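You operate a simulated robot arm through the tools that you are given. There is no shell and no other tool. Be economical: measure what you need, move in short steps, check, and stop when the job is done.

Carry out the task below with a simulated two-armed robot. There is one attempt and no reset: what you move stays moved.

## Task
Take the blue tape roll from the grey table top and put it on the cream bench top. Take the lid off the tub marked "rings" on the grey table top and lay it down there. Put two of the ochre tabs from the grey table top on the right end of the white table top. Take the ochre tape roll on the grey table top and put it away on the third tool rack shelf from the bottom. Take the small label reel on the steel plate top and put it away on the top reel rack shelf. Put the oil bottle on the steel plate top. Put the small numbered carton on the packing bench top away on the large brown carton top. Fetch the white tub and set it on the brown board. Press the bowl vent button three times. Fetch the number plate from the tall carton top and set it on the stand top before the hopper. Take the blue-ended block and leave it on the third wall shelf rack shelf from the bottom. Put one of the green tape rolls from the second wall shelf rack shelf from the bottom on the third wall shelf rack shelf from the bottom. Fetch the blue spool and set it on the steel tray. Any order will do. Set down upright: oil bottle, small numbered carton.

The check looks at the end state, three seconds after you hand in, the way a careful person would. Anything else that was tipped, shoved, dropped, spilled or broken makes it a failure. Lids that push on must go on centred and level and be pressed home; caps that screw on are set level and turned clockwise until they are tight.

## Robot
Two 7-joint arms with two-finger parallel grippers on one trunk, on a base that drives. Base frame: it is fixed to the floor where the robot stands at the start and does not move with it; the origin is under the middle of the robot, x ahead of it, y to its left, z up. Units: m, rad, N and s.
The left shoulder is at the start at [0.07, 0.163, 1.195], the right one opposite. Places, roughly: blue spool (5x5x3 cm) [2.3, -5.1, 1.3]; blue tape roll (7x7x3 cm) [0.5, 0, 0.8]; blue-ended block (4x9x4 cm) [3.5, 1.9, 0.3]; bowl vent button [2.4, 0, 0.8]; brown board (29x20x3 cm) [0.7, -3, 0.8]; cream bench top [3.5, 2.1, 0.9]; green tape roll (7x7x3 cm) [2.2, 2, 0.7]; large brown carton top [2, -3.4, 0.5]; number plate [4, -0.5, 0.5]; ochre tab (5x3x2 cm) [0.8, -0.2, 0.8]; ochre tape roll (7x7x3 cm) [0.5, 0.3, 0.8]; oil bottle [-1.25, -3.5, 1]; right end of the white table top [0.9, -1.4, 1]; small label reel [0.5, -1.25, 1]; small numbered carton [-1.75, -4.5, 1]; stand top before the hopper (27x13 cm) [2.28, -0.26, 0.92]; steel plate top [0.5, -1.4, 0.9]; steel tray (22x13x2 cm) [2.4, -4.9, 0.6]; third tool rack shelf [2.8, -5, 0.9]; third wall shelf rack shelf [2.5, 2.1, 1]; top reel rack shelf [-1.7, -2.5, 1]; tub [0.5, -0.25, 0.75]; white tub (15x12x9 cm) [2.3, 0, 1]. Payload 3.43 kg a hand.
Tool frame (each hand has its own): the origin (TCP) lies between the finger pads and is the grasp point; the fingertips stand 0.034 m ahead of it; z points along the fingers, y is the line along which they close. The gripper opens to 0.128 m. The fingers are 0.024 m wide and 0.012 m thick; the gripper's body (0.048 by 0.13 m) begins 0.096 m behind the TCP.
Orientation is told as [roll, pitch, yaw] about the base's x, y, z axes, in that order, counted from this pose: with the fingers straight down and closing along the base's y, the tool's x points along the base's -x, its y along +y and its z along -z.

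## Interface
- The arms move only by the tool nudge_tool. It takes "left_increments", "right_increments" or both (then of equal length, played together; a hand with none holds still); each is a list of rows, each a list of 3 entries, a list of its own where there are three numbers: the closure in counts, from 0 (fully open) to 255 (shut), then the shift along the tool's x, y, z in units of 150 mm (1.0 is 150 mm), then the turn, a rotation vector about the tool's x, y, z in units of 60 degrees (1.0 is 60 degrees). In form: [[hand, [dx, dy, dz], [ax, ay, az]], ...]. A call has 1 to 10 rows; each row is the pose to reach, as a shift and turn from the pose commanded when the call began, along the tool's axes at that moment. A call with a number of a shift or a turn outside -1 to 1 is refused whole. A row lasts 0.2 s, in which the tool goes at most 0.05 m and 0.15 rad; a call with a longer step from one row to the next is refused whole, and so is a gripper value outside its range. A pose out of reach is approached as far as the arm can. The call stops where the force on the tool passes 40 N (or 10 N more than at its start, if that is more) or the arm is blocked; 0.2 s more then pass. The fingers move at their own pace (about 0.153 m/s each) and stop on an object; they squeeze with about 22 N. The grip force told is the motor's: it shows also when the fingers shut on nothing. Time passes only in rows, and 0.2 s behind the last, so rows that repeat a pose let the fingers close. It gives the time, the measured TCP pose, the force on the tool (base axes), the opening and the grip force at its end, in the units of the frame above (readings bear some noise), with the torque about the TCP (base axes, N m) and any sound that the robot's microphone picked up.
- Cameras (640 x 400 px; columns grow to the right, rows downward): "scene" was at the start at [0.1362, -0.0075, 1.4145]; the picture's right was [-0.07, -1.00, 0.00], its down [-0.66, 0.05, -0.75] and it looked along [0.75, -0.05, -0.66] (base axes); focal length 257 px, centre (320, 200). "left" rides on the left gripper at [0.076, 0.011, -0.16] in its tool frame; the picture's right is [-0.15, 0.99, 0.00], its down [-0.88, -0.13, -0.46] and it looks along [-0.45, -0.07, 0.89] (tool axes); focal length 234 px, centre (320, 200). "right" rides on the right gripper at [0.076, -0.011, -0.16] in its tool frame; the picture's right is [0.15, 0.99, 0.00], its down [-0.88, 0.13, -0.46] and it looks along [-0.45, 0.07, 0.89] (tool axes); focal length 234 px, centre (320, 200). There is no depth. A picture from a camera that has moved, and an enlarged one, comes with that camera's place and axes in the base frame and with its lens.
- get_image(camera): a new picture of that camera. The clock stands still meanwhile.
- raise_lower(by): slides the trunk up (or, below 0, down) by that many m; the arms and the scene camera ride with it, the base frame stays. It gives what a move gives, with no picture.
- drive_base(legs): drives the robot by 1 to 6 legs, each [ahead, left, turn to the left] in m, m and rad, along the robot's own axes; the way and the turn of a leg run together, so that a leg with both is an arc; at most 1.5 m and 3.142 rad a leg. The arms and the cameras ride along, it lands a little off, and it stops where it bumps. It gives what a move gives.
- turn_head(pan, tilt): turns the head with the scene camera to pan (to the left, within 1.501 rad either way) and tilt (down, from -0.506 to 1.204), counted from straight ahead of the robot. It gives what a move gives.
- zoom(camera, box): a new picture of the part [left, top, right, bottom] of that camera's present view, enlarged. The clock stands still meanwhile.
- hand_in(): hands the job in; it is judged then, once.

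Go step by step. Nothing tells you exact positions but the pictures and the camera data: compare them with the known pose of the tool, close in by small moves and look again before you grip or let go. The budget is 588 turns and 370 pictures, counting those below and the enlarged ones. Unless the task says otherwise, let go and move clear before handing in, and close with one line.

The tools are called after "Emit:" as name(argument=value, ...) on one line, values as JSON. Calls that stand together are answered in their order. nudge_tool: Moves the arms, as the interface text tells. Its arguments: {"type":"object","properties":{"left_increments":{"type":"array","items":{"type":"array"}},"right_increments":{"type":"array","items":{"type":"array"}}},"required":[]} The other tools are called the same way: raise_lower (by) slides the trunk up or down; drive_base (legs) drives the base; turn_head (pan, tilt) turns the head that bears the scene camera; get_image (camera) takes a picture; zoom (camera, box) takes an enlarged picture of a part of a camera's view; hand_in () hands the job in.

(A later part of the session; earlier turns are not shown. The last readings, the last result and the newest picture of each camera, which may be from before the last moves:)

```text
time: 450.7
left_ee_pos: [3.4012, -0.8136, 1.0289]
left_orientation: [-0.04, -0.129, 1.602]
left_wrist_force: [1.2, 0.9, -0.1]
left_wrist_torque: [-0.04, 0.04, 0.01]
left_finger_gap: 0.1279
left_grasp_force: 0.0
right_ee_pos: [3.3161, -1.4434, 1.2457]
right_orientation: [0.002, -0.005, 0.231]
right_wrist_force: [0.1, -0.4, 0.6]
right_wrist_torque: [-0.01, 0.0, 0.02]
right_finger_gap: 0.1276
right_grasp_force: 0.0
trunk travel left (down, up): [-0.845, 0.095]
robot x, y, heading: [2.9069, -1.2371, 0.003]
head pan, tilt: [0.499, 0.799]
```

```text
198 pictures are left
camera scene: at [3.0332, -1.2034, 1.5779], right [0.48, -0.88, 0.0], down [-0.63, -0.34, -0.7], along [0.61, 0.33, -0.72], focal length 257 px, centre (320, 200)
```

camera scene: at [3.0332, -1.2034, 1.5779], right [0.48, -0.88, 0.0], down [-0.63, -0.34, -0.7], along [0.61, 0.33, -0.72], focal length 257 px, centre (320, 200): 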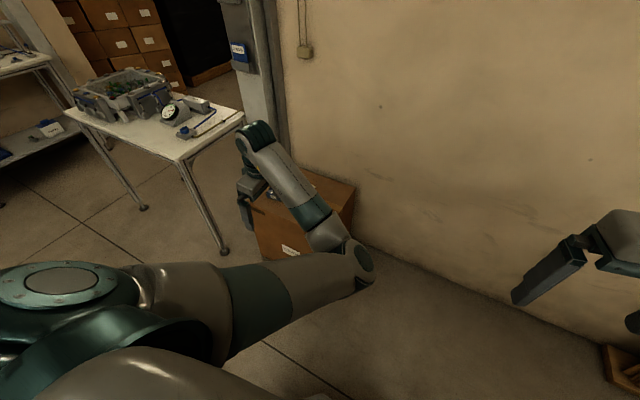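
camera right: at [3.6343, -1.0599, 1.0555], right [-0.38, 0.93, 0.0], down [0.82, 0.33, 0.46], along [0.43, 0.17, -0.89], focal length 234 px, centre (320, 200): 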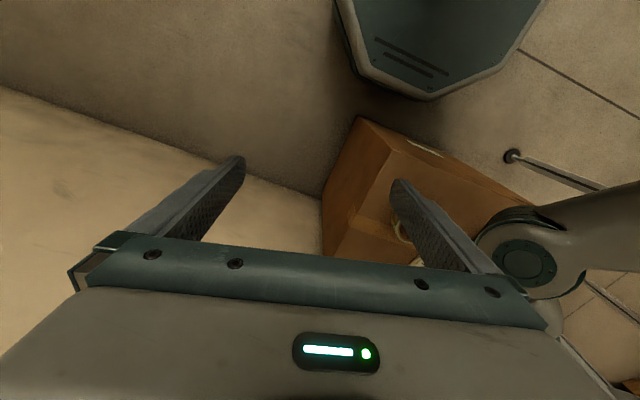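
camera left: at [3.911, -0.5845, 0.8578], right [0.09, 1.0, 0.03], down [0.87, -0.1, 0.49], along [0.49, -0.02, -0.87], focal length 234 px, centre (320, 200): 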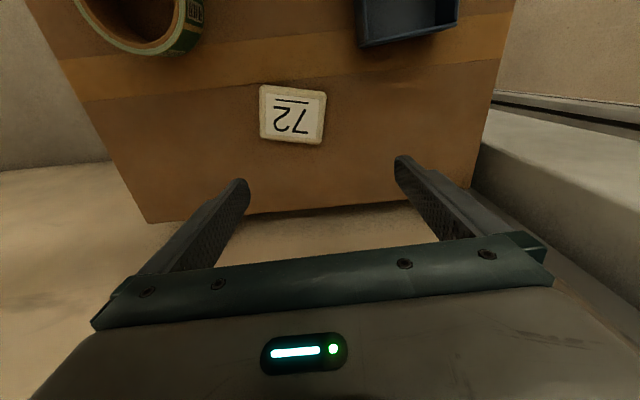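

Emit:
nudge_tool(left_increments=[[0, [0, 0, 0], [0, 0, -0.14]], [0, [0, 0, 0], [0, 0, -0.28]], [0, [0, 0, 0], [0, 0, -0.42]], [0, [0, 0, 0], [0, 0, -0.56]], [0, [0, 0, 0], [0, 0, -0.7]], [0, [0, 0, 0], [0, 0, -0.84]], [0, [0, 0, 0], [0, 0, -0.98]]])

Emit:
get_image(camera="scene")

```text
time: 452.3
left_ee_pos: [3.3999, -0.7982, 1.0331]
left_orientation: [-0.143, -0.035, 2.655]
left_wrist_force: [-0.1, 0.4, 0.3]
left_wrist_torque: [0.03, 0.0, 0.0]
left_finger_gap: 0.1282
left_grasp_force: 0.0
right_ee_pos: [3.3159, -1.4433, 1.2453]
right_orientation: [0.0, -0.005, 0.231]
right_wrist_force: [0.3, -0.1, -1.5]
right_wrist_torque: [-0.01, -0.03, -0.02]
right_finger_gap: 0.128
right_grasp_force: 0.0
trunk travel left (down, up): [-0.845, 0.095]
robot x, y, heading: [2.9068, -1.2409, -0.002]
head pan, tilt: [0.499, 0.799]
```

```text
197 pictures are left
camera scene: at [3.0334, -1.2033, 1.5779], right [0.48, -0.88, 0.0], down [-0.63, -0.34, -0.7], along [0.61, 0.33, -0.72], focal length 257 px, centre (320, 200)
```

scene: 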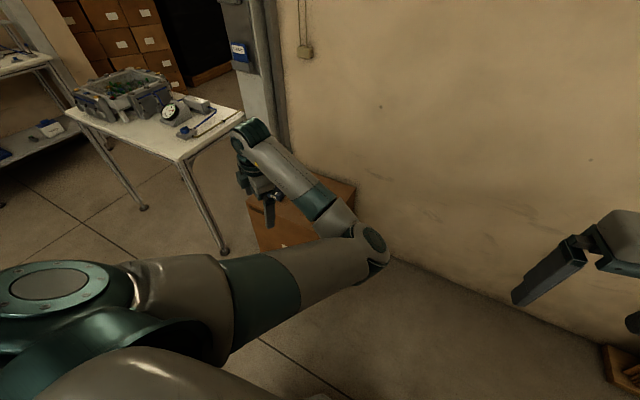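

Emit:
nudge_tool(left_increments=[[0, [0, 0, 0], [0, 0, 0.14]], [0, [0, 0, 0], [0, 0, 0.28]], [0, [0, 0, 0], [0, 0, 0.42]], [0, [0, 0, 0], [0, 0, 0.56]], [0, [0, 0, 0], [0, 0, 0.7]], [0, [0, 0, 0], [0, 0, 0.84]], [0, [0, 0, 0], [0, 0, 0.98]]])

Emit:
nudge_tool(left_increments=[[0, [0.12, 0, -0.12], [0, 0.14, 0]], [0, [0.24, 0, -0.24], [0, 0.28, 0]], [0, [0.36, 0, -0.36], [0, 0.42, 0]], [0, [0.48, 0, -0.48], [0, 0.56, 0]], [0, [0.6, 0, -0.6], [0, 0.7, 0]], [0, [0.72, 0, -0.72], [0, 0.84, 0]], [0, [0.84, 0, -0.84], [0, 0.98, 0]]])

Emit:
get_image(camera="scene")

```text
time: 453.9
left_ee_pos: [3.4044, -0.805, 1.0381]
left_orientation: [-0.055, -0.133, 1.617]
left_wrist_force: [-0.5, -0.1, -0.1]
left_wrist_torque: [0.01, 0.02, 0.01]
left_finger_gap: 0.1281
left_grasp_force: 0.1
right_ee_pos: [3.3158, -1.4427, 1.246]
right_orientation: [0.001, -0.004, 0.232]
right_wrist_force: [-0.7, 0.3, 0.1]
right_wrist_torque: [0.01, -0.04, -0.03]
right_finger_gap: 0.1277
right_grasp_force: 0.1
trunk travel left (down, up): [-0.845, 0.095]
robot x, y, heading: [2.9128, -1.2407, 0.003]
head pan, tilt: [0.499, 0.799]
```

```text
time: 455.5
left_ee_pos: [3.4024, -0.9572, 1.1378]
left_orientation: [-0.065, 0.902, 1.543]
left_wrist_force: [-0.1, 0.0, -0.3]
left_wrist_torque: [-0.04, -0.03, 0.02]
left_finger_gap: 0.1279
left_grasp_force: 0.1
right_ee_pos: [3.3148, -1.4424, 1.2462]
right_orientation: [0.003, -0.006, 0.231]
right_wrist_force: [-0.2, 1.3, 0.2]
right_wrist_torque: [0.01, 0.04, -0.02]
right_finger_gap: 0.1282
right_grasp_force: 0.1
trunk travel left (down, up): [-0.845, 0.095]
robot x, y, heading: [2.9123, -1.2358, -0.002]
head pan, tilt: [0.499, 0.799]
```

```text
196 pictures are left
camera scene: at [3.033, -1.2026, 1.5779], right [0.48, -0.88, 0.0], down [-0.63, -0.34, -0.7], along [0.61, 0.33, -0.72], focal length 257 px, centre (320, 200)
```

scene: 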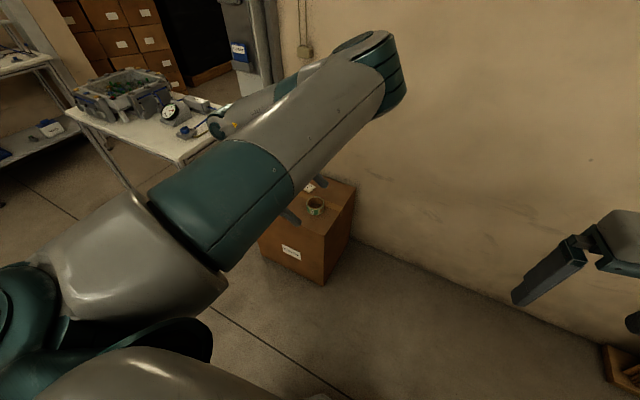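

Emit:
nudge_tool(left_increments=[[0, [0, 0.1, -0.1], [0, 0.14, 0]], [0, [0, 0.2, -0.2], [0, 0.28, 0]], [0, [0, 0.3, -0.3], [0, 0.42, 0]], [0, [0, 0.4, -0.4], [0, 0.55, 0]]])

Emit:
get_image(camera="scene")

```text
time: 456.5
left_ee_pos: [3.3395, -0.9078, 1.1735]
left_orientation: [-0.419, 1.472, 1.176]
left_wrist_force: [0.0, -0.2, 0.3]
left_wrist_torque: [0.0, 0.01, 0.0]
left_finger_gap: 0.1279
left_grasp_force: 0.0
right_ee_pos: [3.3161, -1.4402, 1.2466]
right_orientation: [-0.001, -0.006, 0.23]
right_wrist_force: [-0.5, 0.6, 0.3]
right_wrist_torque: [-0.07, 0.0, -0.01]
right_finger_gap: 0.128
right_grasp_force: 0.1
trunk travel left (down, up): [-0.845, 0.095]
robot x, y, heading: [2.9087, -1.2392, -0.003]
head pan, tilt: [0.499, 0.799]
```

```text
195 pictures are left
camera scene: at [3.0322, -1.2001, 1.578], right [0.48, -0.88, 0.0], down [-0.63, -0.34, -0.7], along [0.61, 0.33, -0.72], focal length 257 px, centre (320, 200)
```

scene: 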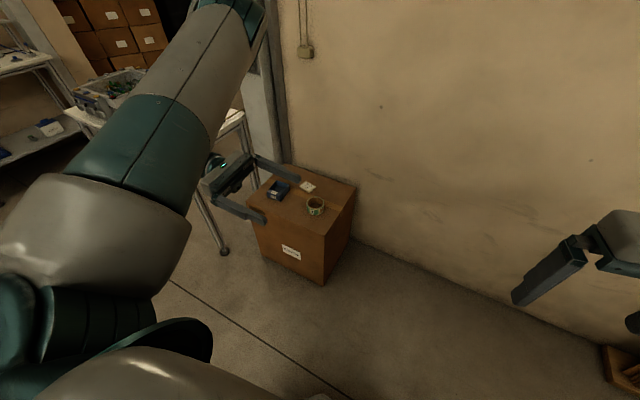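

Emit:
nudge_tool(left_increments=[[0, [-0.1, 0.1, 0.2], [0, 0.05, 0]], [0, [-0.2, 0.2, 0.4], [0, 0.1, 0]], [0, [-0.3, 0.3, 0.6], [0, 0.1, 0]]])

Emit:
nudge_tool(left_increments=[[0, [0, 0, -0.12], [0, -0.14, 0]], [0, [0, 0, -0.24], [0, -0.28, 0]], [0, [0, 0, -0.36], [0, -0.42, 0]], [0, [0, 0, -0.48], [0, -0.56, 0]], [0, [0, 0, -0.6], [0, -0.7, 0]], [0, [0, 0, -0.7], [0, -0.84, 0]], [0, [0, 0, -0.7], [0, -0.98, 0]]])

Emit:
get_image(camera="scene")

```text
time: 457.3
left_ee_pos: [3.2992, -1.0015, 1.1181]
left_orientation: [-1.6, 1.532, -0.007]
left_wrist_force: [-0.3, 0.4, -0.1]
left_wrist_torque: [0.01, -0.01, 0.0]
left_finger_gap: 0.1281
left_grasp_force: 0.1
right_ee_pos: [3.3167, -1.4452, 1.2451]
right_orientation: [0.003, -0.005, 0.231]
right_wrist_force: [-0.9, 0.8, -0.4]
right_wrist_torque: [0.01, 0.0, 0.01]
right_finger_gap: 0.1281
right_grasp_force: 0.0
trunk travel left (down, up): [-0.845, 0.095]
robot x, y, heading: [2.9111, -1.237, 0.0]
head pan, tilt: [0.499, 0.799]
```

```text
time: 458.9
left_ee_pos: [3.2937, -0.8944, 1.1181]
left_orientation: [-0.046, 0.551, 1.569]
left_wrist_force: [0.1, -1.0, -0.1]
left_wrist_torque: [0.07, 0.01, 0.0]
left_finger_gap: 0.1279
left_grasp_force: 0.1
right_ee_pos: [3.315, -1.4455, 1.2441]
right_orientation: [0.004, -0.006, 0.23]
right_wrist_force: [-0.2, 0.1, 0.7]
right_wrist_torque: [-0.01, 0.02, 0.02]
right_finger_gap: 0.1283
right_grasp_force: 0.1
trunk travel left (down, up): [-0.845, 0.095]
robot x, y, heading: [2.9083, -1.2407, -0.004]
head pan, tilt: [0.499, 0.799]
```

```text
194 pictures are left
camera scene: at [3.0331, -1.2063, 1.578], right [0.48, -0.88, 0.0], down [-0.63, -0.34, -0.7], along [0.61, 0.34, -0.72], focal length 257 px, centre (320, 200)
```

scene: 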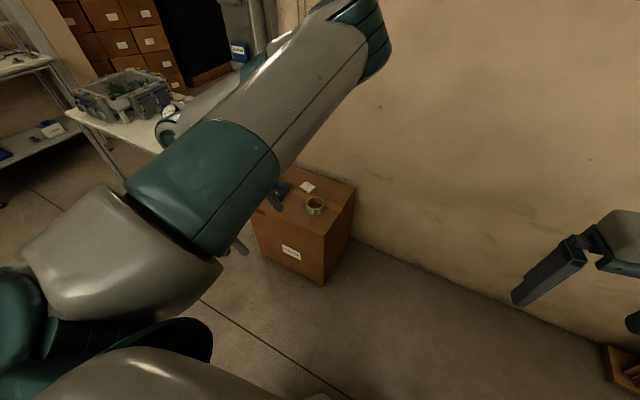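

Emit:
nudge_tool(left_increments=[[0, [0, 0, 0], [0, -0.14, 0]], [0, [0, 0, 0], [0, -0.28, 0]], [0, [0, 0, 0], [0, -0.42, 0]], [0, [0, 0, 0], [0, -0.53, 0]]])

Emit:
get_image(camera="scene")

```text
time: 459.9
left_ee_pos: [3.2916, -0.891, 1.1135]
left_orientation: [-0.032, 0.0, 1.604]
left_wrist_force: [0.0, -0.8, -0.6]
left_wrist_torque: [0.0, -0.02, 0.01]
left_finger_gap: 0.128
left_grasp_force: 0.0
right_ee_pos: [3.315, -1.4425, 1.2464]
right_orientation: [0.003, -0.008, 0.231]
right_wrist_force: [-0.8, -0.2, -0.3]
right_wrist_torque: [0.04, 0.01, 0.01]
right_finger_gap: 0.1281
right_grasp_force: 0.0
trunk travel left (down, up): [-0.845, 0.095]
robot x, y, heading: [2.9108, -1.2392, 0.003]
head pan, tilt: [0.499, 0.799]
```

```text
193 pictures are left
camera scene: at [3.0317, -1.203, 1.578], right [0.48, -0.88, 0.0], down [-0.63, -0.34, -0.7], along [0.61, 0.33, -0.72], focal length 257 px, centre (320, 200)
```

scene: 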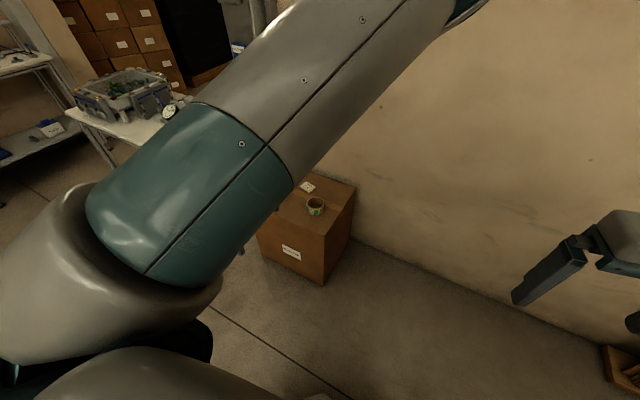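

Emit:
nudge_tool(left_increments=[[0, [0.25, 0.15, 0], [0, 0, 0]], [0, [0.5, 0.3, 0], [0, 0, 0]], [0, [0.75, 0.45, 0], [0, 0, 0]], [0, [1, 0.6, 0], [0, 0, 0]]])

Emit:
get_image(camera="scene")

```text
time: 461.1
left_ee_pos: [3.2738, -0.9342, 1.0915]
left_orientation: [0.038, 0.015, 1.631]
left_wrist_force: [-0.5, 0.2, -0.3]
left_wrist_torque: [0.03, 0.01, 0.02]
left_finger_gap: 0.1281
left_grasp_force: 0.2
left hand out of reach, approached as far as the arm can: row 1, 2, 3, 4
right_ee_pos: [3.3154, -1.4416, 1.246]
right_orientation: [0.002, -0.005, 0.23]
right_wrist_force: [0.5, 0.8, -0.4]
right_wrist_torque: [-0.04, -0.04, -0.01]
right_finger_gap: 0.128
right_grasp_force: 0.1
trunk travel left (down, up): [-0.845, 0.095]
robot x, y, heading: [2.9093, -1.2379, -0.001]
head pan, tilt: [0.499, 0.799]
stopped in row 4 (left hand): the arm was blocked; the commanded pose is now the measured one
```

```text
192 pictures are left
camera scene: at [3.0335, -1.2035, 1.5779], right [0.48, -0.88, 0.0], down [-0.63, -0.34, -0.7], along [0.61, 0.33, -0.72], focal length 257 px, centre (320, 200)
```

scene: 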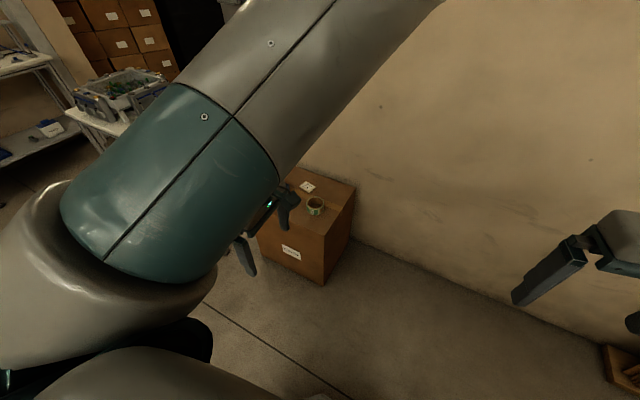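

Emit:
nudge_tool(left_increments=[[0, [-0.25, -0.1, 0.1], [0, 0, 0]], [0, [-0.5, -0.2, 0.2], [0, 0, 0]], [0, [-0.75, -0.2, 0.3], [0, 0, 0]], [0, [-1, -0.2, 0.4], [0, 0, 0]]])

Emit:
nudge_tool(left_increments=[[0, [-0.25, 0, 0.2], [0, 0, 0]], [0, [-0.5, 0, 0.4], [0, 0, 0]], [0, [-0.75, 0, 0.6], [0, 0, 0]], [0, [-0.9, 0, 0.8], [0, 0, 0]]])

Emit:
get_image(camera="scene")

```text
time: 462.1
left_ee_pos: [3.2967, -0.7831, 1.0246]
left_orientation: [0.039, 0.013, 1.627]
left_wrist_force: [0.2, 0.6, -0.1]
left_wrist_torque: [-0.05, 0.04, 0.0]
left_finger_gap: 0.1279
left_grasp_force: 0.0
right_ee_pos: [3.3162, -1.4408, 1.2452]
right_orientation: [-0.001, -0.004, 0.231]
right_wrist_force: [0.5, -0.3, -0.1]
right_wrist_torque: [-0.02, 0.0, 0.05]
right_finger_gap: 0.128
right_grasp_force: 0.0
trunk travel left (down, up): [-0.845, 0.095]
robot x, y, heading: [2.9065, -1.2399, 0.001]
head pan, tilt: [0.499, 0.799]
```

```text
time: 463.1
left_ee_pos: [3.283, -0.6478, 0.9094]
left_orientation: [0.037, 0.013, 1.626]
left_wrist_force: [0.2, 0.1, -0.5]
left_wrist_torque: [-0.01, 0.03, 0.03]
left_finger_gap: 0.1279
left_grasp_force: 0.1
right_ee_pos: [3.3175, -1.4416, 1.245]
right_orientation: [0.002, -0.005, 0.231]
right_wrist_force: [-0.1, -0.7, -0.3]
right_wrist_torque: [-0.01, 0.02, 0.01]
right_finger_gap: 0.1278
right_grasp_force: 0.0
trunk travel left (down, up): [-0.845, 0.095]
robot x, y, heading: [2.9093, -1.2394, -0.003]
head pan, tilt: [0.499, 0.799]
```

```text
191 pictures are left
camera scene: at [3.0338, -1.2018, 1.578], right [0.48, -0.88, 0.0], down [-0.63, -0.34, -0.7], along [0.61, 0.33, -0.72], focal length 257 px, centre (320, 200)
```

scene: 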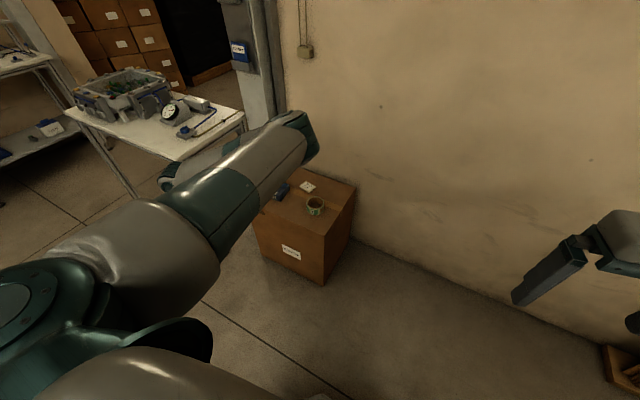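

Emit:
nudge_tool(left_increments=[[0, [0.05, 0, -0.1], [0, 0.14, 0]], [0, [0.1, 0, -0.2], [0, 0.28, 0]], [0, [0.15, 0, -0.3], [0, 0.42, 0]], [0, [0.2, 0, -0.4], [0, 0.56, 0]], [0, [0.25, 0, -0.5], [0, 0.7, 0]], [0, [0.3, 0, -0.6], [0, 0.84, 0]], [0, [0.35, 0, -0.7], [0, 0.98, 0]]])

Emit:
nudge_tool(left_increments=[[0, [0, 0, 0], [0, 0.14, 0]], [0, [0, 0, 0], [0, 0.28, 0]], [0, [0, 0, 0], [0, 0.42, 0]], [0, [0, 0, 0], [0, 0.51, 0]]])

Emit:
get_image(camera="scene")

```text
time: 464.7
left_ee_pos: [3.2881, -0.7028, 1.0156]
left_orientation: [0.072, 1.041, 1.688]
left_wrist_force: [-0.7, 0.0, -0.1]
left_wrist_torque: [-0.02, -0.03, 0.02]
left_finger_gap: 0.128
left_grasp_force: 0.1
right_ee_pos: [3.316, -1.4416, 1.2452]
right_orientation: [0.003, -0.006, 0.228]
right_wrist_force: [-0.4, -0.1, -0.2]
right_wrist_torque: [0.0, -0.04, 0.01]
right_finger_gap: 0.1281
right_grasp_force: 0.2
trunk travel left (down, up): [-0.845, 0.095]
robot x, y, heading: [2.9045, -1.2432, -0.002]
head pan, tilt: [0.499, 0.799]
```

```text
time: 465.7
left_ee_pos: [3.2443, -0.7605, 1.0731]
left_orientation: [0.706, 1.518, 2.338]
left_wrist_force: [-0.1, -0.4, 0.6]
left_wrist_torque: [0.0, 0.01, 0.03]
left_finger_gap: 0.1281
left_grasp_force: 0.0
left hand out of reach, approached as far as the arm can: row 3, 4
right_ee_pos: [3.3159, -1.4433, 1.2462]
right_orientation: [0.003, -0.006, 0.23]
right_wrist_force: [0.3, 0.4, -0.7]
right_wrist_torque: [-0.03, 0.02, 0.0]
right_finger_gap: 0.1281
right_grasp_force: 0.1
trunk travel left (down, up): [-0.845, 0.095]
robot x, y, heading: [2.9097, -1.2442, -0.0]
head pan, tilt: [0.499, 0.799]
```

```text
190 pictures are left
camera scene: at [3.0324, -1.2038, 1.578], right [0.48, -0.88, 0.0], down [-0.63, -0.34, -0.7], along [0.61, 0.33, -0.72], focal length 257 px, centre (320, 200)
```

scene: 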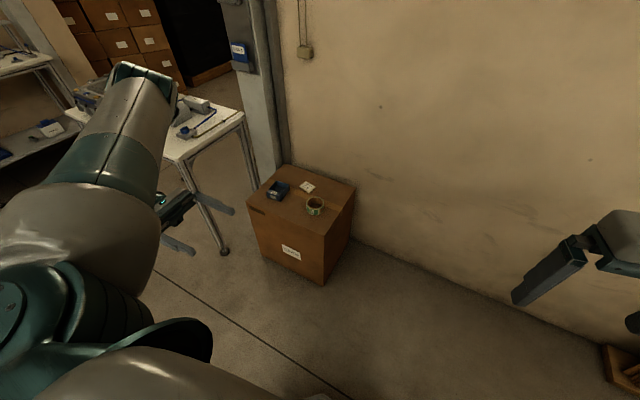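

Emit:
nudge_tool(left_increments=[[0, [0, -0.1, 0.25], [0, 0, 0]], [0, [0, -0.2, 0.5], [0, 0, 0]], [0, [0, -0.3, 0.75], [0, 0, 0]], [0, [0, -0.4, 1.0], [0, 0, 0]]])

Emit:
nudge_tool(left_increments=[[0, [0.05, -0.1, 0.25], [0, 0, 0]], [0, [0.1, -0.2, 0.5], [0, 0, 0]], [0, [0.15, -0.3, 0.75], [0, 0, 0]], [0, [0.2, -0.4, 1.0], [0, 0, 0]]])

Emit:
get_image(camera="scene")

```text
time: 466.7
left_ee_pos: [3.3046, -0.9113, 1.0807]
left_orientation: [1.241, 1.53, 2.87]
left_wrist_force: [0.0, -0.7, 0.0]
left_wrist_torque: [0.02, 0.01, -0.01]
left_finger_gap: 0.128
left_grasp_force: 0.1
left hand out of reach, approached as far as the arm can: row 1, 3, 4
right_ee_pos: [3.3164, -1.4455, 1.2444]
right_orientation: [0.005, -0.004, 0.232]
right_wrist_force: [0.2, -0.6, 0.0]
right_wrist_torque: [0.03, 0.0, -0.04]
right_finger_gap: 0.1278
right_grasp_force: 0.2
trunk travel left (down, up): [-0.845, 0.095]
robot x, y, heading: [2.91, -1.2382, -0.001]
head pan, tilt: [0.499, 0.799]
```

```text
time: 467.7
left_ee_pos: [3.344, -1.02, 1.1321]
left_orientation: [0.591, 1.505, 2.216]
left_wrist_force: [1.0, -0.1, 0.0]
left_wrist_torque: [0.02, 0.01, -0.01]
left_finger_gap: 0.1281
left_grasp_force: 0.1
left hand out of reach, approached as far as the arm can: row 1, 2, 3, 4
right_ee_pos: [3.3165, -1.4435, 1.243]
right_orientation: [0.003, -0.005, 0.23]
right_wrist_force: [0.0, -0.6, 0.2]
right_wrist_torque: [0.07, 0.01, 0.02]
right_finger_gap: 0.1282
right_grasp_force: 0.0
trunk travel left (down, up): [-0.845, 0.095]
robot x, y, heading: [2.9059, -1.2428, 0.0]
head pan, tilt: [0.499, 0.799]
```

```text
189 pictures are left
camera scene: at [3.0335, -1.2054, 1.5779], right [0.48, -0.88, 0.0], down [-0.63, -0.34, -0.7], along [0.61, 0.33, -0.72], focal length 257 px, centre (320, 200)
```

scene: 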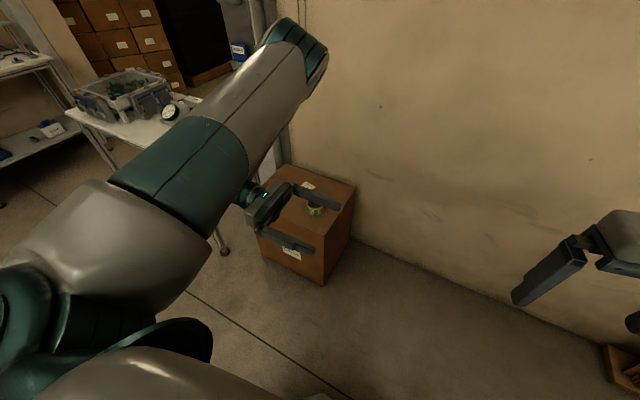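

Emit:
nudge_tool(left_increments=[[0, [-0.1, 0.1, -0.25], [0, 0, 0]], [0, [-0.2, 0.2, -0.5], [0, 0, 0]], [0, [-0.3, 0.3, -0.75], [0, 0, 0]], [0, [-0.4, 0.4, -1.0], [0, 0, 0]]])

Emit:
nudge_tool(left_increments=[[0, [-0.1, 0.1, -0.25], [0, 0, 0]], [0, [-0.2, 0.2, -0.5], [0, 0, 0]], [0, [-0.3, 0.3, -0.75], [0, 0, 0]], [0, [-0.4, 0.4, -1.0], [0, 0, 0]]])

Emit:
get_image(camera="scene")

```text
time: 468.7
left_ee_pos: [3.2736, -0.8645, 1.0834]
left_orientation: [0.629, 1.509, 2.251]
left_wrist_force: [-0.5, -0.2, -0.6]
left_wrist_torque: [-0.03, -0.01, 0.01]
left_finger_gap: 0.1281
left_grasp_force: 0.0
right_ee_pos: [3.3156, -1.4409, 1.2465]
right_orientation: [0.0, -0.006, 0.23]
right_wrist_force: [-0.4, 0.3, 0.9]
right_wrist_torque: [-0.06, 0.0, -0.03]
right_finger_gap: 0.1279
right_grasp_force: 0.0
trunk travel left (down, up): [-0.845, 0.095]
robot x, y, heading: [2.9078, -1.2411, -0.002]
head pan, tilt: [0.499, 0.799]
```

```text
time: 469.7
left_ee_pos: [3.1936, -0.7354, 1.0495]
left_orientation: [0.539, 1.501, 2.162]
left_wrist_force: [-1.0, -0.8, -0.2]
left_wrist_torque: [-0.02, 0.0, 0.0]
left_finger_gap: 0.1282
left_grasp_force: 0.1
left hand out of reach, approached as far as the arm can: row 4
right_ee_pos: [3.315, -1.4424, 1.2467]
right_orientation: [0.003, -0.005, 0.23]
right_wrist_force: [-0.6, 0.9, -0.1]
right_wrist_torque: [0.0, -0.05, 0.01]
right_finger_gap: 0.1282
right_grasp_force: 0.0
trunk travel left (down, up): [-0.845, 0.095]
robot x, y, heading: [2.911, -1.2415, -0.003]
head pan, tilt: [0.499, 0.799]
```

```text
188 pictures are left
camera scene: at [3.0316, -1.2022, 1.5781], right [0.48, -0.88, 0.0], down [-0.63, -0.34, -0.7], along [0.61, 0.33, -0.72], focal length 257 px, centre (320, 200)
```

scene: 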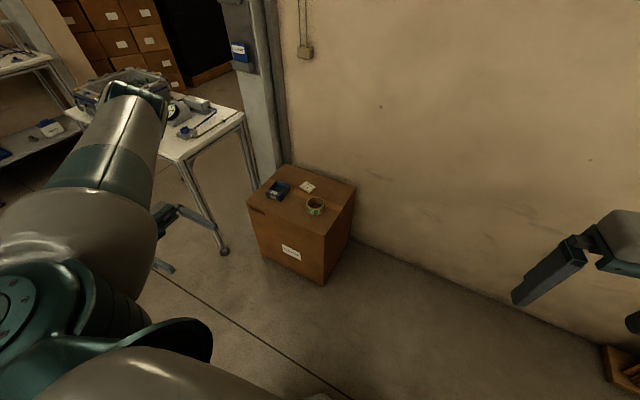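

Emit:
nudge_tool(left_increments=[[0, [-0.05, 0, -0.14], [0, -0.14, 0]], [0, [-0.1, 0, -0.28], [0, -0.28, 0]], [0, [-0.15, 0, -0.42], [0, -0.42, 0]], [0, [-0.22, 0, -0.56], [0, -0.56, 0]], [0, [-0.3, 0, -0.7], [0, -0.7, 0]], [0, [-0.38, 0, -0.84], [0, -0.84, 0]], [0, [-0.45, 0, -0.98], [0, -0.98, 0]]])

Emit:
nudge_tool(left_increments=[[0, [0, 0, 0], [0, -0.14, 0]], [0, [0, 0, 0], [0, -0.28, 0]], [0, [0, 0, 0], [0, -0.42, 0]], [0, [0, 0, 0], [0, -0.5, 0]]])

Emit:
get_image(camera="scene")

```text
time: 471.3
left_ee_pos: [3.1884, -0.5825, 0.9843]
left_orientation: [0.042, 0.485, 1.645]
left_wrist_force: [0.1, -0.4, -0.3]
left_wrist_torque: [0.0, -0.02, 0.02]
left_finger_gap: 0.1279
left_grasp_force: 0.1
right_ee_pos: [3.3175, -1.4433, 1.2458]
right_orientation: [0.002, -0.006, 0.23]
right_wrist_force: [-0.1, 0.6, 0.3]
right_wrist_torque: [0.01, 0.06, 0.0]
right_finger_gap: 0.1278
right_grasp_force: 0.1
trunk travel left (down, up): [-0.845, 0.095]
robot x, y, heading: [2.9114, -1.2404, 0.002]
head pan, tilt: [0.499, 0.799]
```

```text
time: 472.3
left_ee_pos: [3.1858, -0.5861, 0.9854]
left_orientation: [0.038, -0.037, 1.624]
left_wrist_force: [-0.4, -0.5, 0.0]
left_wrist_torque: [0.02, -0.02, -0.03]
left_finger_gap: 0.1283
left_grasp_force: 0.2
right_ee_pos: [3.3166, -1.444, 1.2447]
right_orientation: [0.004, -0.005, 0.232]
right_wrist_force: [-0.1, -1.3, 0.3]
right_wrist_torque: [0.03, -0.01, 0.0]
right_finger_gap: 0.1278
right_grasp_force: 0.0
trunk travel left (down, up): [-0.845, 0.095]
robot x, y, heading: [2.9113, -1.2391, -0.003]
head pan, tilt: [0.499, 0.799]
```

```text
187 pictures are left
camera scene: at [3.0337, -1.2042, 1.578], right [0.48, -0.88, 0.0], down [-0.63, -0.34, -0.7], along [0.61, 0.33, -0.72], focal length 257 px, centre (320, 200)
```

scene: 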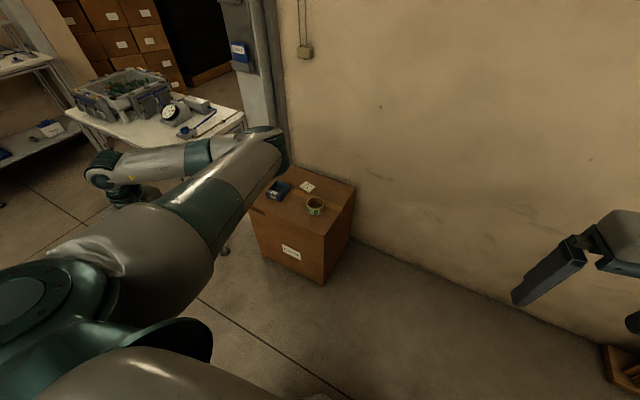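

Emit:
nudge_tool(left_increments=[[0, [0.1, 0, -0.1], [0, 0.14, 0]], [0, [0.2, 0, -0.2], [0, 0.28, 0]], [0, [0.3, 0, -0.3], [0, 0.42, 0]], [0, [0.4, 0, -0.4], [0, 0.56, 0]], [0, [0.5, 0, -0.5], [0, 0.7, 0]], [0, [0.6, 0, -0.6], [0, 0.84, 0]], [0, [0.7, 0, -0.7], [0, 0.98, 0]]])

Emit:
nudge_tool(left_increments=[[0, [0, -0.05, 0.1], [0, 0.14, 0]], [0, [0, -0.1, 0.2], [0, 0.28, 0]], [0, [0, -0.15, 0.3], [0, 0.42, 0]], [0, [0, -0.2, 0.4], [0, 0.56, 0]], [0, [0, -0.25, 0.5], [0, 0.7, 0]], [0, [0, -0.3, 0.6], [0, 0.84, 0]], [0, [0, -0.3, 0.7], [0, 0.98, 0]]])

Emit:
get_image(camera="scene")

```text
time: 473.9
left_ee_pos: [3.1955, -0.6924, 1.086]
left_orientation: [0.066, 0.995, 1.682]
left_wrist_force: [0.1, 0.8, -0.4]
left_wrist_torque: [0.03, -0.01, -0.02]
left_finger_gap: 0.1282
left_grasp_force: 0.0
right_ee_pos: [3.315, -1.4419, 1.2466]
right_orientation: [0.001, -0.004, 0.23]
right_wrist_force: [-0.5, -0.3, 0.1]
right_wrist_torque: [0.05, -0.03, 0.02]
right_finger_gap: 0.1279
right_grasp_force: 0.1
trunk travel left (down, up): [-0.845, 0.095]
robot x, y, heading: [2.9098, -1.2393, -0.002]
head pan, tilt: [0.499, 0.799]
```

```text
time: 475.5
left_ee_pos: [3.142, -0.8164, 1.1955]
left_orientation: [3.045, 1.146, -1.595]
left_wrist_force: [0.0, 0.6, -0.2]
left_wrist_torque: [0.04, 0.01, 0.01]
left_finger_gap: 0.1282
left_grasp_force: 0.0
left hand out of reach, approached as far as the arm can: row 4, 5, 6, 7
right_ee_pos: [3.3132, -1.4422, 1.2466]
right_orientation: [0.0, -0.007, 0.229]
right_wrist_force: [0.1, 0.4, 0.2]
right_wrist_torque: [-0.04, -0.07, 0.01]
right_finger_gap: 0.1279
right_grasp_force: 0.1
trunk travel left (down, up): [-0.845, 0.095]
robot x, y, heading: [2.9096, -1.2376, -0.003]
head pan, tilt: [0.499, 0.799]
```

```text
186 pictures are left
camera scene: at [3.0298, -1.2017, 1.5782], right [0.48, -0.88, 0.0], down [-0.63, -0.34, -0.7], along [0.61, 0.33, -0.72], focal length 257 px, centre (320, 200)
```

scene: 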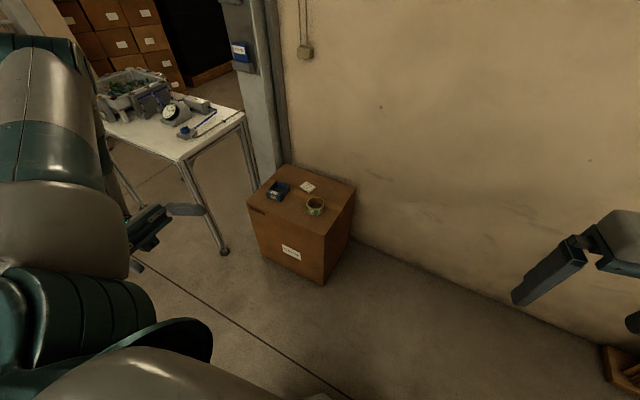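

Emit:
nudge_tool(left_increments=[[0, [0, -0.15, 0.15], [0, 0.1, 0]], [0, [0, -0.3, 0.3], [0, 0.2, 0]], [0, [0, -0.45, 0.45], [0, 0.3, 0]], [0, [0, -0.6, 0.6], [0, 0.4, 0]], [0, [0, -0.75, 0.75], [0, 0.4, 0]]])

Emit:
get_image(camera="scene")

```text
time: 476.7
left_ee_pos: [3.2324, -0.9085, 1.2317]
left_orientation: [3.092, 0.703, -1.547]
left_wrist_force: [-0.4, -0.3, 0.7]
left_wrist_torque: [0.0, 0.02, 0.03]
left_finger_gap: 0.1279
left_grasp_force: 0.1
left hand out of reach, approached as far as the arm can: row 1, 5
right_ee_pos: [3.3136, -1.4433, 1.2468]
right_orientation: [0.001, -0.008, 0.231]
right_wrist_force: [-0.1, -0.3, 0.1]
right_wrist_torque: [-0.02, -0.04, 0.01]
right_finger_gap: 0.128
right_grasp_force: 0.0
trunk travel left (down, up): [-0.845, 0.095]
robot x, y, heading: [2.9116, -1.2411, 0.001]
head pan, tilt: [0.499, 0.799]
```

```text
185 pictures are left
camera scene: at [3.031, -1.2027, 1.5781], right [0.48, -0.88, 0.0], down [-0.63, -0.34, -0.7], along [0.61, 0.33, -0.72], focal length 257 px, centre (320, 200)
```

scene: 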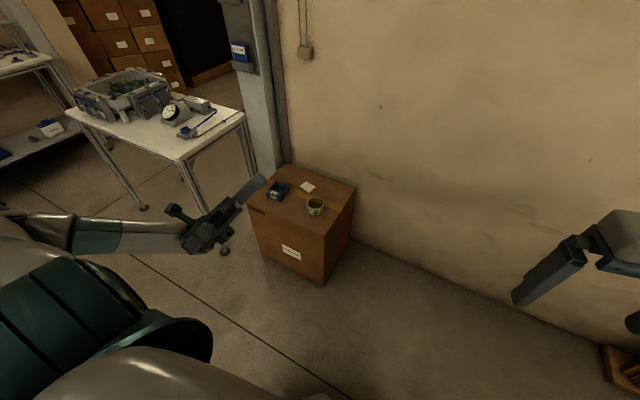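

Emit:
nudge_tool(left_increments=[[0, [0, -0.05, 0], [0, -0.14, 0]], [0, [0, -0.1, 0], [0, -0.28, 0]], [0, [0, -0.15, 0], [0, -0.42, 0]], [0, [0, -0.2, 0], [0, -0.56, 0]], [0, [0, -0.25, 0], [0, -0.7, 0]], [0, [0, -0.3, 0], [0, -0.84, 0]], [0, [0, -0.35, 0], [0, -0.98, 0]]])

Emit:
nudge_tool(left_increments=[[0, [0, -0.05, 0], [0, -0.14, 0]], [0, [0, -0.1, 0], [0, -0.28, 0]], [0, [0, -0.15, 0], [0, -0.42, 0]], [0, [0, -0.2, 0], [0, -0.56, 0]], [0, [0, -0.25, 0], [0, -0.7, 0]], [0, [0, -0.3, 0], [0, -0.84, 0]], [0, [0, -0.35, 0], [0, -0.98, 0]]])

Emit:
get_image(camera="scene")

```text
time: 478.3
left_ee_pos: [3.2582, -0.899, 1.2186]
left_orientation: [0.222, 1.405, 1.844]
left_wrist_force: [0.5, -0.6, -0.4]
left_wrist_torque: [-0.03, 0.03, -0.01]
left_finger_gap: 0.1278
left_grasp_force: 0.0
left hand out of reach, approached as far as the arm can: row 2, 3, 4, 5, 6, 7
right_ee_pos: [3.317, -1.4441, 1.244]
right_orientation: [0.002, -0.005, 0.23]
right_wrist_force: [0.3, -0.6, -0.1]
right_wrist_torque: [0.0, 0.02, -0.01]
right_finger_gap: 0.1279
right_grasp_force: 0.2
trunk travel left (down, up): [-0.845, 0.095]
robot x, y, heading: [2.9084, -1.2387, -0.003]
head pan, tilt: [0.499, 0.799]
```

```text
time: 479.9
left_ee_pos: [3.3101, -0.8967, 1.218]
left_orientation: [0.04, 0.382, 1.637]
left_wrist_force: [0.4, -1.0, 0.5]
left_wrist_torque: [0.1, -0.01, 0.01]
left_finger_gap: 0.128
left_grasp_force: 0.1
left hand out of reach, approached as far as the arm can: row 1
right_ee_pos: [3.3162, -1.446, 1.2445]
right_orientation: [0.005, -0.006, 0.231]
right_wrist_force: [0.3, -0.8, 0.2]
right_wrist_torque: [0.02, -0.01, -0.01]
right_finger_gap: 0.128
right_grasp_force: 0.0
trunk travel left (down, up): [-0.845, 0.095]
robot x, y, heading: [2.9072, -1.2376, 0.002]
head pan, tilt: [0.499, 0.799]
```

```text
184 pictures are left
camera scene: at [3.0338, -1.2077, 1.578], right [0.48, -0.88, 0.0], down [-0.63, -0.34, -0.7], along [0.61, 0.34, -0.72], focal length 257 px, centre (320, 200)
```

scene: 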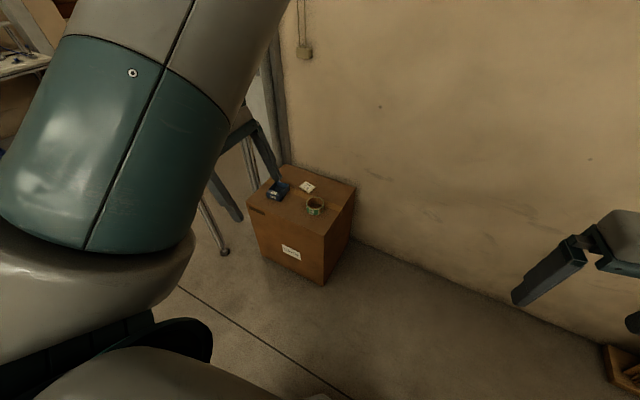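

Emit:
nudge_tool(left_increments=[[0, [0, 0, -0.1], [0, 0.14, 0]], [0, [0, 0, -0.2], [0, 0.28, 0]], [0, [0, 0, -0.3], [0, 0.42, 0]], [0, [0, 0, -0.4], [0, 0.56, 0]], [0, [0, 0, -0.5], [0, 0.7, 0]], [0, [0, 0, -0.6], [0, 0.84, 0]], [0, [0, 0, -0.7], [0, 0.98, 0]]])

Emit:
nudge_tool(left_increments=[[0, [0, 0, -0.05], [0, 0.14, 0]], [0, [0, 0, -0.1], [0, 0.28, 0]], [0, [0, 0, -0.15], [0, 0.42, 0]], [0, [0, 0, -0.2], [0, 0.56, 0]], [0, [0, 0, -0.2], [0, 0.7, 0]], [0, [0, 0, -0.2], [0, 0.84, 0]], [0, [0, 0, -0.2], [0, 0.98, 0]]])

Emit:
get_image(camera="scene")

```text
time: 481.5
left_ee_pos: [3.3072, -0.8527, 1.3139]
left_orientation: [0.231, 1.414, 1.855]
left_wrist_force: [0.4, 0.8, -0.8]
left_wrist_torque: [-0.02, -0.02, 0.02]
left_finger_gap: 0.1282
left_grasp_force: 0.1
right_ee_pos: [3.3148, -1.4405, 1.2475]
right_orientation: [0.0, -0.004, 0.23]
right_wrist_force: [0.4, 0.4, -0.2]
right_wrist_torque: [-0.01, -0.05, -0.01]
right_finger_gap: 0.1277
right_grasp_force: 0.0
trunk travel left (down, up): [-0.845, 0.095]
robot x, y, heading: [2.9108, -1.2389, 0.001]
head pan, tilt: [0.499, 0.799]
```

```text
time: 483.1
left_ee_pos: [3.2582, -0.8126, 1.3175]
left_orientation: [3.092, 0.702, -1.547]
left_wrist_force: [0.1, -0.3, 0.1]
left_wrist_torque: [0.0, 0.0, -0.04]
left_finger_gap: 0.1279
left_grasp_force: 0.1
left hand out of reach, approached as far as the arm can: row 4, 5, 6, 7
right_ee_pos: [3.317, -1.4424, 1.2441]
right_orientation: [0.002, -0.004, 0.23]
right_wrist_force: [0.3, 0.3, -0.2]
right_wrist_torque: [0.0, 0.03, 0.0]
right_finger_gap: 0.128
right_grasp_force: 0.1
trunk travel left (down, up): [-0.845, 0.095]
robot x, y, heading: [2.9092, -1.2427, 0.003]
head pan, tilt: [0.499, 0.799]
```

```text
183 pictures are left
camera scene: at [3.035, -1.2033, 1.5779], right [0.48, -0.88, 0.0], down [-0.63, -0.34, -0.7], along [0.61, 0.33, -0.72], focal length 257 px, centre (320, 200)
```

scene: 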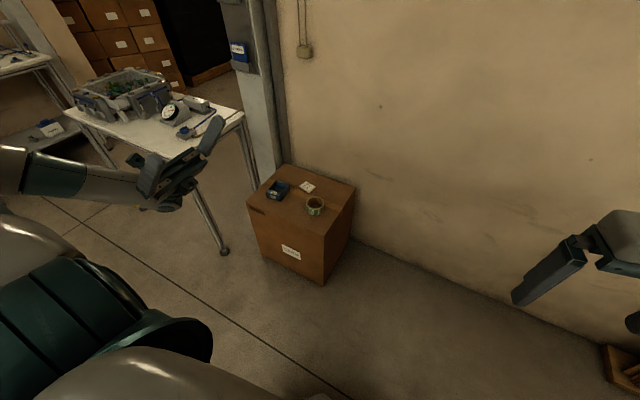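

Emit:
nudge_tool(left_increments=[[0, [0, -0.25, 0.1], [0, 0, 0]], [0, [0, -0.5, 0.2], [0, 0, 0]], [0, [0, -0.75, 0.3], [0, 0, 0]], [0, [0, -1, 0.3], [0, 0, 0]]])

Emit:
nudge_tool(left_increments=[[0, [0, -0.25, 0.1], [0, -0.14, 0]], [0, [0, -0.5, 0.1], [0, -0.28, 0]], [0, [0, -0.75, 0.1], [0, -0.42, 0]], [0, [0, -0.75, 0.1], [0, -0.56, 0]], [0, [0, -0.75, 0.1], [0, -0.7, 0]], [0, [0, -0.75, 0.1], [0, -0.83, 0]]])

Emit:
get_image(camera="scene")

```text
time: 484.1
left_ee_pos: [3.2638, -0.7981, 1.3546]
left_orientation: [3.092, 0.701, -1.549]
left_wrist_force: [-1.2, -0.1, -0.5]
left_wrist_torque: [-0.01, -0.02, 0.0]
left_finger_gap: 0.1281
left_grasp_force: 0.1
left hand out of reach, approached as far as the arm can: row 1, 2, 3, 4
right_ee_pos: [3.3157, -1.4419, 1.2453]
right_orientation: [0.002, -0.005, 0.229]
right_wrist_force: [-1.0, 0.7, 0.3]
right_wrist_torque: [0.0, -0.01, 0.01]
right_finger_gap: 0.1279
right_grasp_force: 0.1
trunk travel left (down, up): [-0.845, 0.095]
robot x, y, heading: [2.9097, -1.2398, -0.004]
head pan, tilt: [0.499, 0.799]
```

```text
time: 485.7
left_ee_pos: [3.3397, -0.762, 1.3188]
left_orientation: [2.817, 1.368, -1.686]
left_wrist_force: [0.8, -0.7, 0.7]
left_wrist_torque: [0.0, -0.01, -0.04]
left_finger_gap: 0.128
left_grasp_force: 0.1
left hand out of reach, approached as far as the arm can: row 1, 2, 3, 4, 5
right_ee_pos: [3.3204, -1.4491, 1.242]
right_orientation: [0.007, -0.002, 0.228]
right_wrist_force: [-0.3, -0.1, 0.0]
right_wrist_torque: [0.04, 0.04, -0.01]
right_finger_gap: 0.1279
right_grasp_force: 0.0
trunk travel left (down, up): [-0.845, 0.095]
robot x, y, heading: [2.9117, -1.2384, -0.001]
head pan, tilt: [0.499, 0.799]
stopped in row 6 (left hand): the arm was blocked; the commanded pose is now the measured one
```

```text
182 pictures are left
camera scene: at [3.0384, -1.2107, 1.5774], right [0.48, -0.88, -0.01], down [-0.63, -0.34, -0.7], along [0.61, 0.34, -0.72], focal length 257 px, centre (320, 200)
```

scene: 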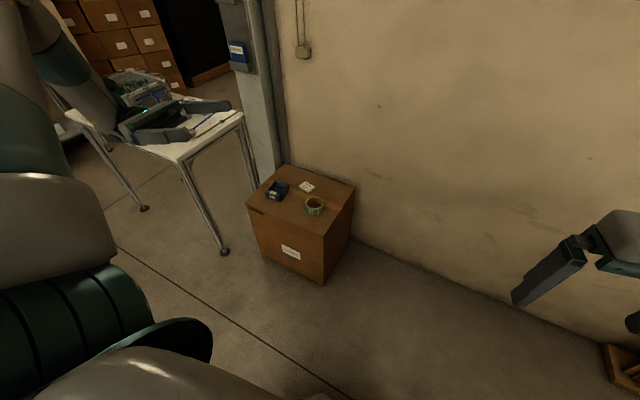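

Emit:
nudge_tool(left_increments=[[0, [-0.15, -0.2, 0], [0, 0, 0]], [0, [-0.3, -0.4, 0], [0, 0, 0]], [0, [-0.45, -0.6, 0], [0, 0, 0]], [0, [-0.6, -0.8, 0], [0, 0, 0]], [0, [-0.75, -1, 0], [0, 0, 0]]])

Emit:
get_image(camera="scene")

```text
time: 486.9
left_ee_pos: [3.3542, -0.7687, 1.2927]
left_orientation: [2.829, 1.369, -1.67]
left_wrist_force: [-0.7, -0.2, 0.5]
left_wrist_torque: [0.0, 0.03, 0.0]
left_finger_gap: 0.1282
left_grasp_force: 0.1
left hand out of reach, approached as far as the arm can: row 1, 2, 3, 4, 5
right_ee_pos: [3.3158, -1.4436, 1.2452]
right_orientation: [0.002, -0.006, 0.23]
right_wrist_force: [0.5, -0.6, -0.3]
right_wrist_torque: [0.01, 0.03, -0.01]
right_finger_gap: 0.1281
right_grasp_force: 0.0
trunk travel left (down, up): [-0.845, 0.095]
robot x, y, heading: [2.9117, -1.2434, -0.0]
head pan, tilt: [0.499, 0.799]
```

```text
181 pictures are left
camera scene: at [3.0336, -1.2044, 1.5779], right [0.48, -0.88, 0.0], down [-0.63, -0.34, -0.7], along [0.61, 0.33, -0.72], focal length 257 px, centre (320, 200)
```

scene: 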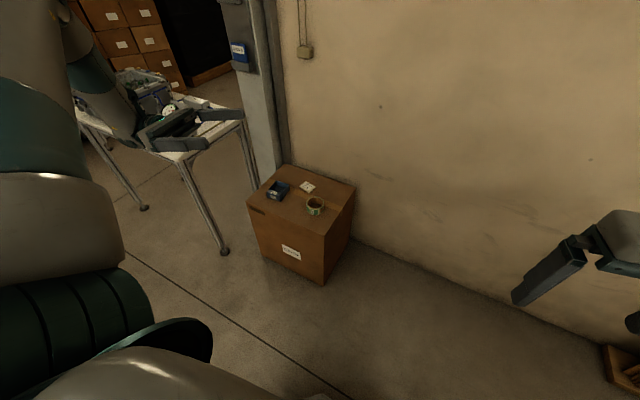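

Emit:
nudge_tool(left_increments=[[0, [0, -0.2, 0], [0, 0, 0]], [0, [0, -0.4, 0], [0, 0, 0]], [0, [0, -0.6, 0], [0, 0, 0]], [0, [0, -0.8, 0], [0, 0, 0]], [0, [0, -1, 0], [0, 0, 0]]])

Emit:
nudge_tool(left_increments=[[0, [-0.2, 0, 0], [0, 0, 0]], [0, [-0.4, 0, 0], [0, 0, 0]], [0, [-0.6, 0, 0], [0, 0, 0]], [0, [-0.8, 0, 0], [0, 0, 0]], [0, [-1, 0, 0], [0, 0, 0]]])

Emit:
get_image(camera="scene")

```text
time: 488.1
left_ee_pos: [3.3704, -0.7759, 1.3197]
left_orientation: [2.836, 1.369, -1.664]
left_wrist_force: [-0.2, -0.9, 0.2]
left_wrist_torque: [0.01, 0.0, 0.02]
left_finger_gap: 0.128
left_grasp_force: 0.1
left hand out of reach, approached as far as the arm can: row 1, 2, 3, 4, 5
right_ee_pos: [3.3161, -1.4426, 1.2449]
right_orientation: [0.0, -0.005, 0.23]
right_wrist_force: [0.1, 0.2, -0.1]
right_wrist_torque: [-0.01, 0.01, 0.01]
right_finger_gap: 0.1279
right_grasp_force: 0.0
trunk travel left (down, up): [-0.845, 0.095]
robot x, y, heading: [2.9103, -1.2392, -0.002]
head pan, tilt: [0.499, 0.799]
```

```text
time: 489.3
left_ee_pos: [3.3247, -0.8149, 1.2242]
left_orientation: [2.812, 1.379, -1.683]
left_wrist_force: [-0.2, -0.6, 0.3]
left_wrist_torque: [0.01, 0.03, 0.01]
left_finger_gap: 0.128
left_grasp_force: 0.0
left hand out of reach, approached as far as the arm can: row 1, 2, 3, 4, 5
right_ee_pos: [3.3162, -1.4436, 1.2444]
right_orientation: [0.001, -0.005, 0.229]
right_wrist_force: [-0.1, 0.5, 0.1]
right_wrist_torque: [0.01, -0.04, -0.02]
right_finger_gap: 0.1281
right_grasp_force: 0.2
trunk travel left (down, up): [-0.845, 0.095]
robot x, y, heading: [2.9101, -1.2409, -0.0]
head pan, tilt: [0.499, 0.799]
```

```text
180 pictures are left
camera scene: at [3.0336, -1.203, 1.5779], right [0.48, -0.88, 0.0], down [-0.63, -0.34, -0.7], along [0.61, 0.33, -0.72], focal length 257 px, centre (320, 200)
```

scene: 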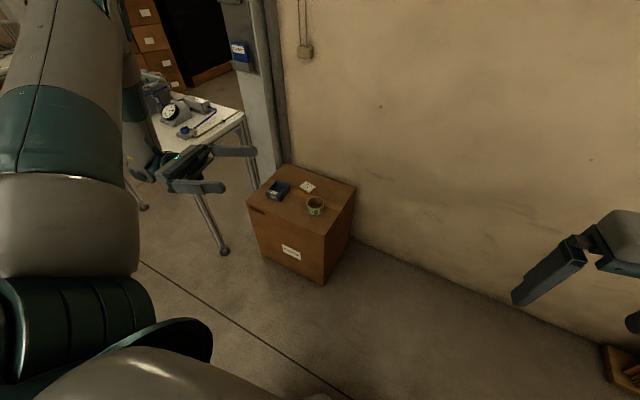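

Emit:
nudge_tool(left_increments=[[0, [0, 0.1, 0], [0, 0.12, 0]], [0, [0, 0.2, 0], [0, 0.24, 0]], [0, [0, 0.3, 0], [0, 0.36, 0]], [0, [0, 0.4, 0], [0, 0.48, 0]], [0, [0, 0.5, 0], [0, 0.6, 0]], [0, [0, 0.5, 0], [0, 0.7, 0]]])

Emit:
nudge_tool(left_increments=[[0, [0, 0, 0.2], [0, 0, 0]], [0, [0, 0, 0.4], [0, 0, 0]], [0, [0, 0, 0.6], [0, 0, 0]]])

Emit:
get_image(camera="scene")

```text
time: 490.7
left_ee_pos: [3.2547, -0.8344, 1.226]
left_orientation: [3.068, 0.639, -1.413]
left_wrist_force: [0.5, -0.1, -0.2]
left_wrist_torque: [-0.02, 0.02, -0.02]
left_finger_gap: 0.1278
left_grasp_force: 0.0
left hand out of reach, approached as far as the arm can: row 1, 2
right_ee_pos: [3.3141, -1.4415, 1.2471]
right_orientation: [0.003, -0.006, 0.232]
right_wrist_force: [0.4, -0.7, 0.4]
right_wrist_torque: [0.01, -0.01, 0.01]
right_finger_gap: 0.1279
right_grasp_force: 0.1
trunk travel left (down, up): [-0.845, 0.095]
robot x, y, heading: [2.911, -1.2383, -0.001]
head pan, tilt: [0.499, 0.799]
```

```text
time: 491.5
left_ee_pos: [3.2572, -0.8801, 1.3007]
left_orientation: [3.063, 0.642, -1.412]
left_wrist_force: [0.5, 0.2, -0.5]
left_wrist_torque: [0.01, 0.01, 0.01]
left_finger_gap: 0.1282
left_grasp_force: 0.1
left hand out of reach, approached as far as the arm can: row 3
right_ee_pos: [3.3157, -1.4426, 1.2464]
right_orientation: [0.003, -0.005, 0.231]
right_wrist_force: [0.2, 0.1, -0.1]
right_wrist_torque: [0.03, 0.01, -0.02]
right_finger_gap: 0.128
right_grasp_force: 0.1
trunk travel left (down, up): [-0.845, 0.095]
robot x, y, heading: [2.9094, -1.2391, -0.001]
head pan, tilt: [0.499, 0.799]
```

```text
179 pictures are left
camera scene: at [3.0328, -1.2036, 1.5779], right [0.48, -0.88, 0.0], down [-0.63, -0.34, -0.7], along [0.61, 0.33, -0.72], focal length 257 px, centre (320, 200)
```

scene: 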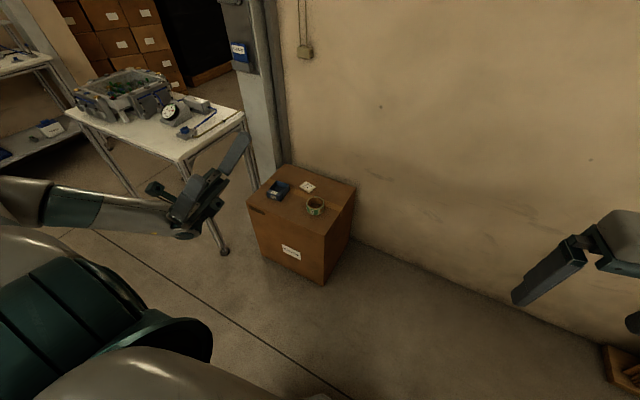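

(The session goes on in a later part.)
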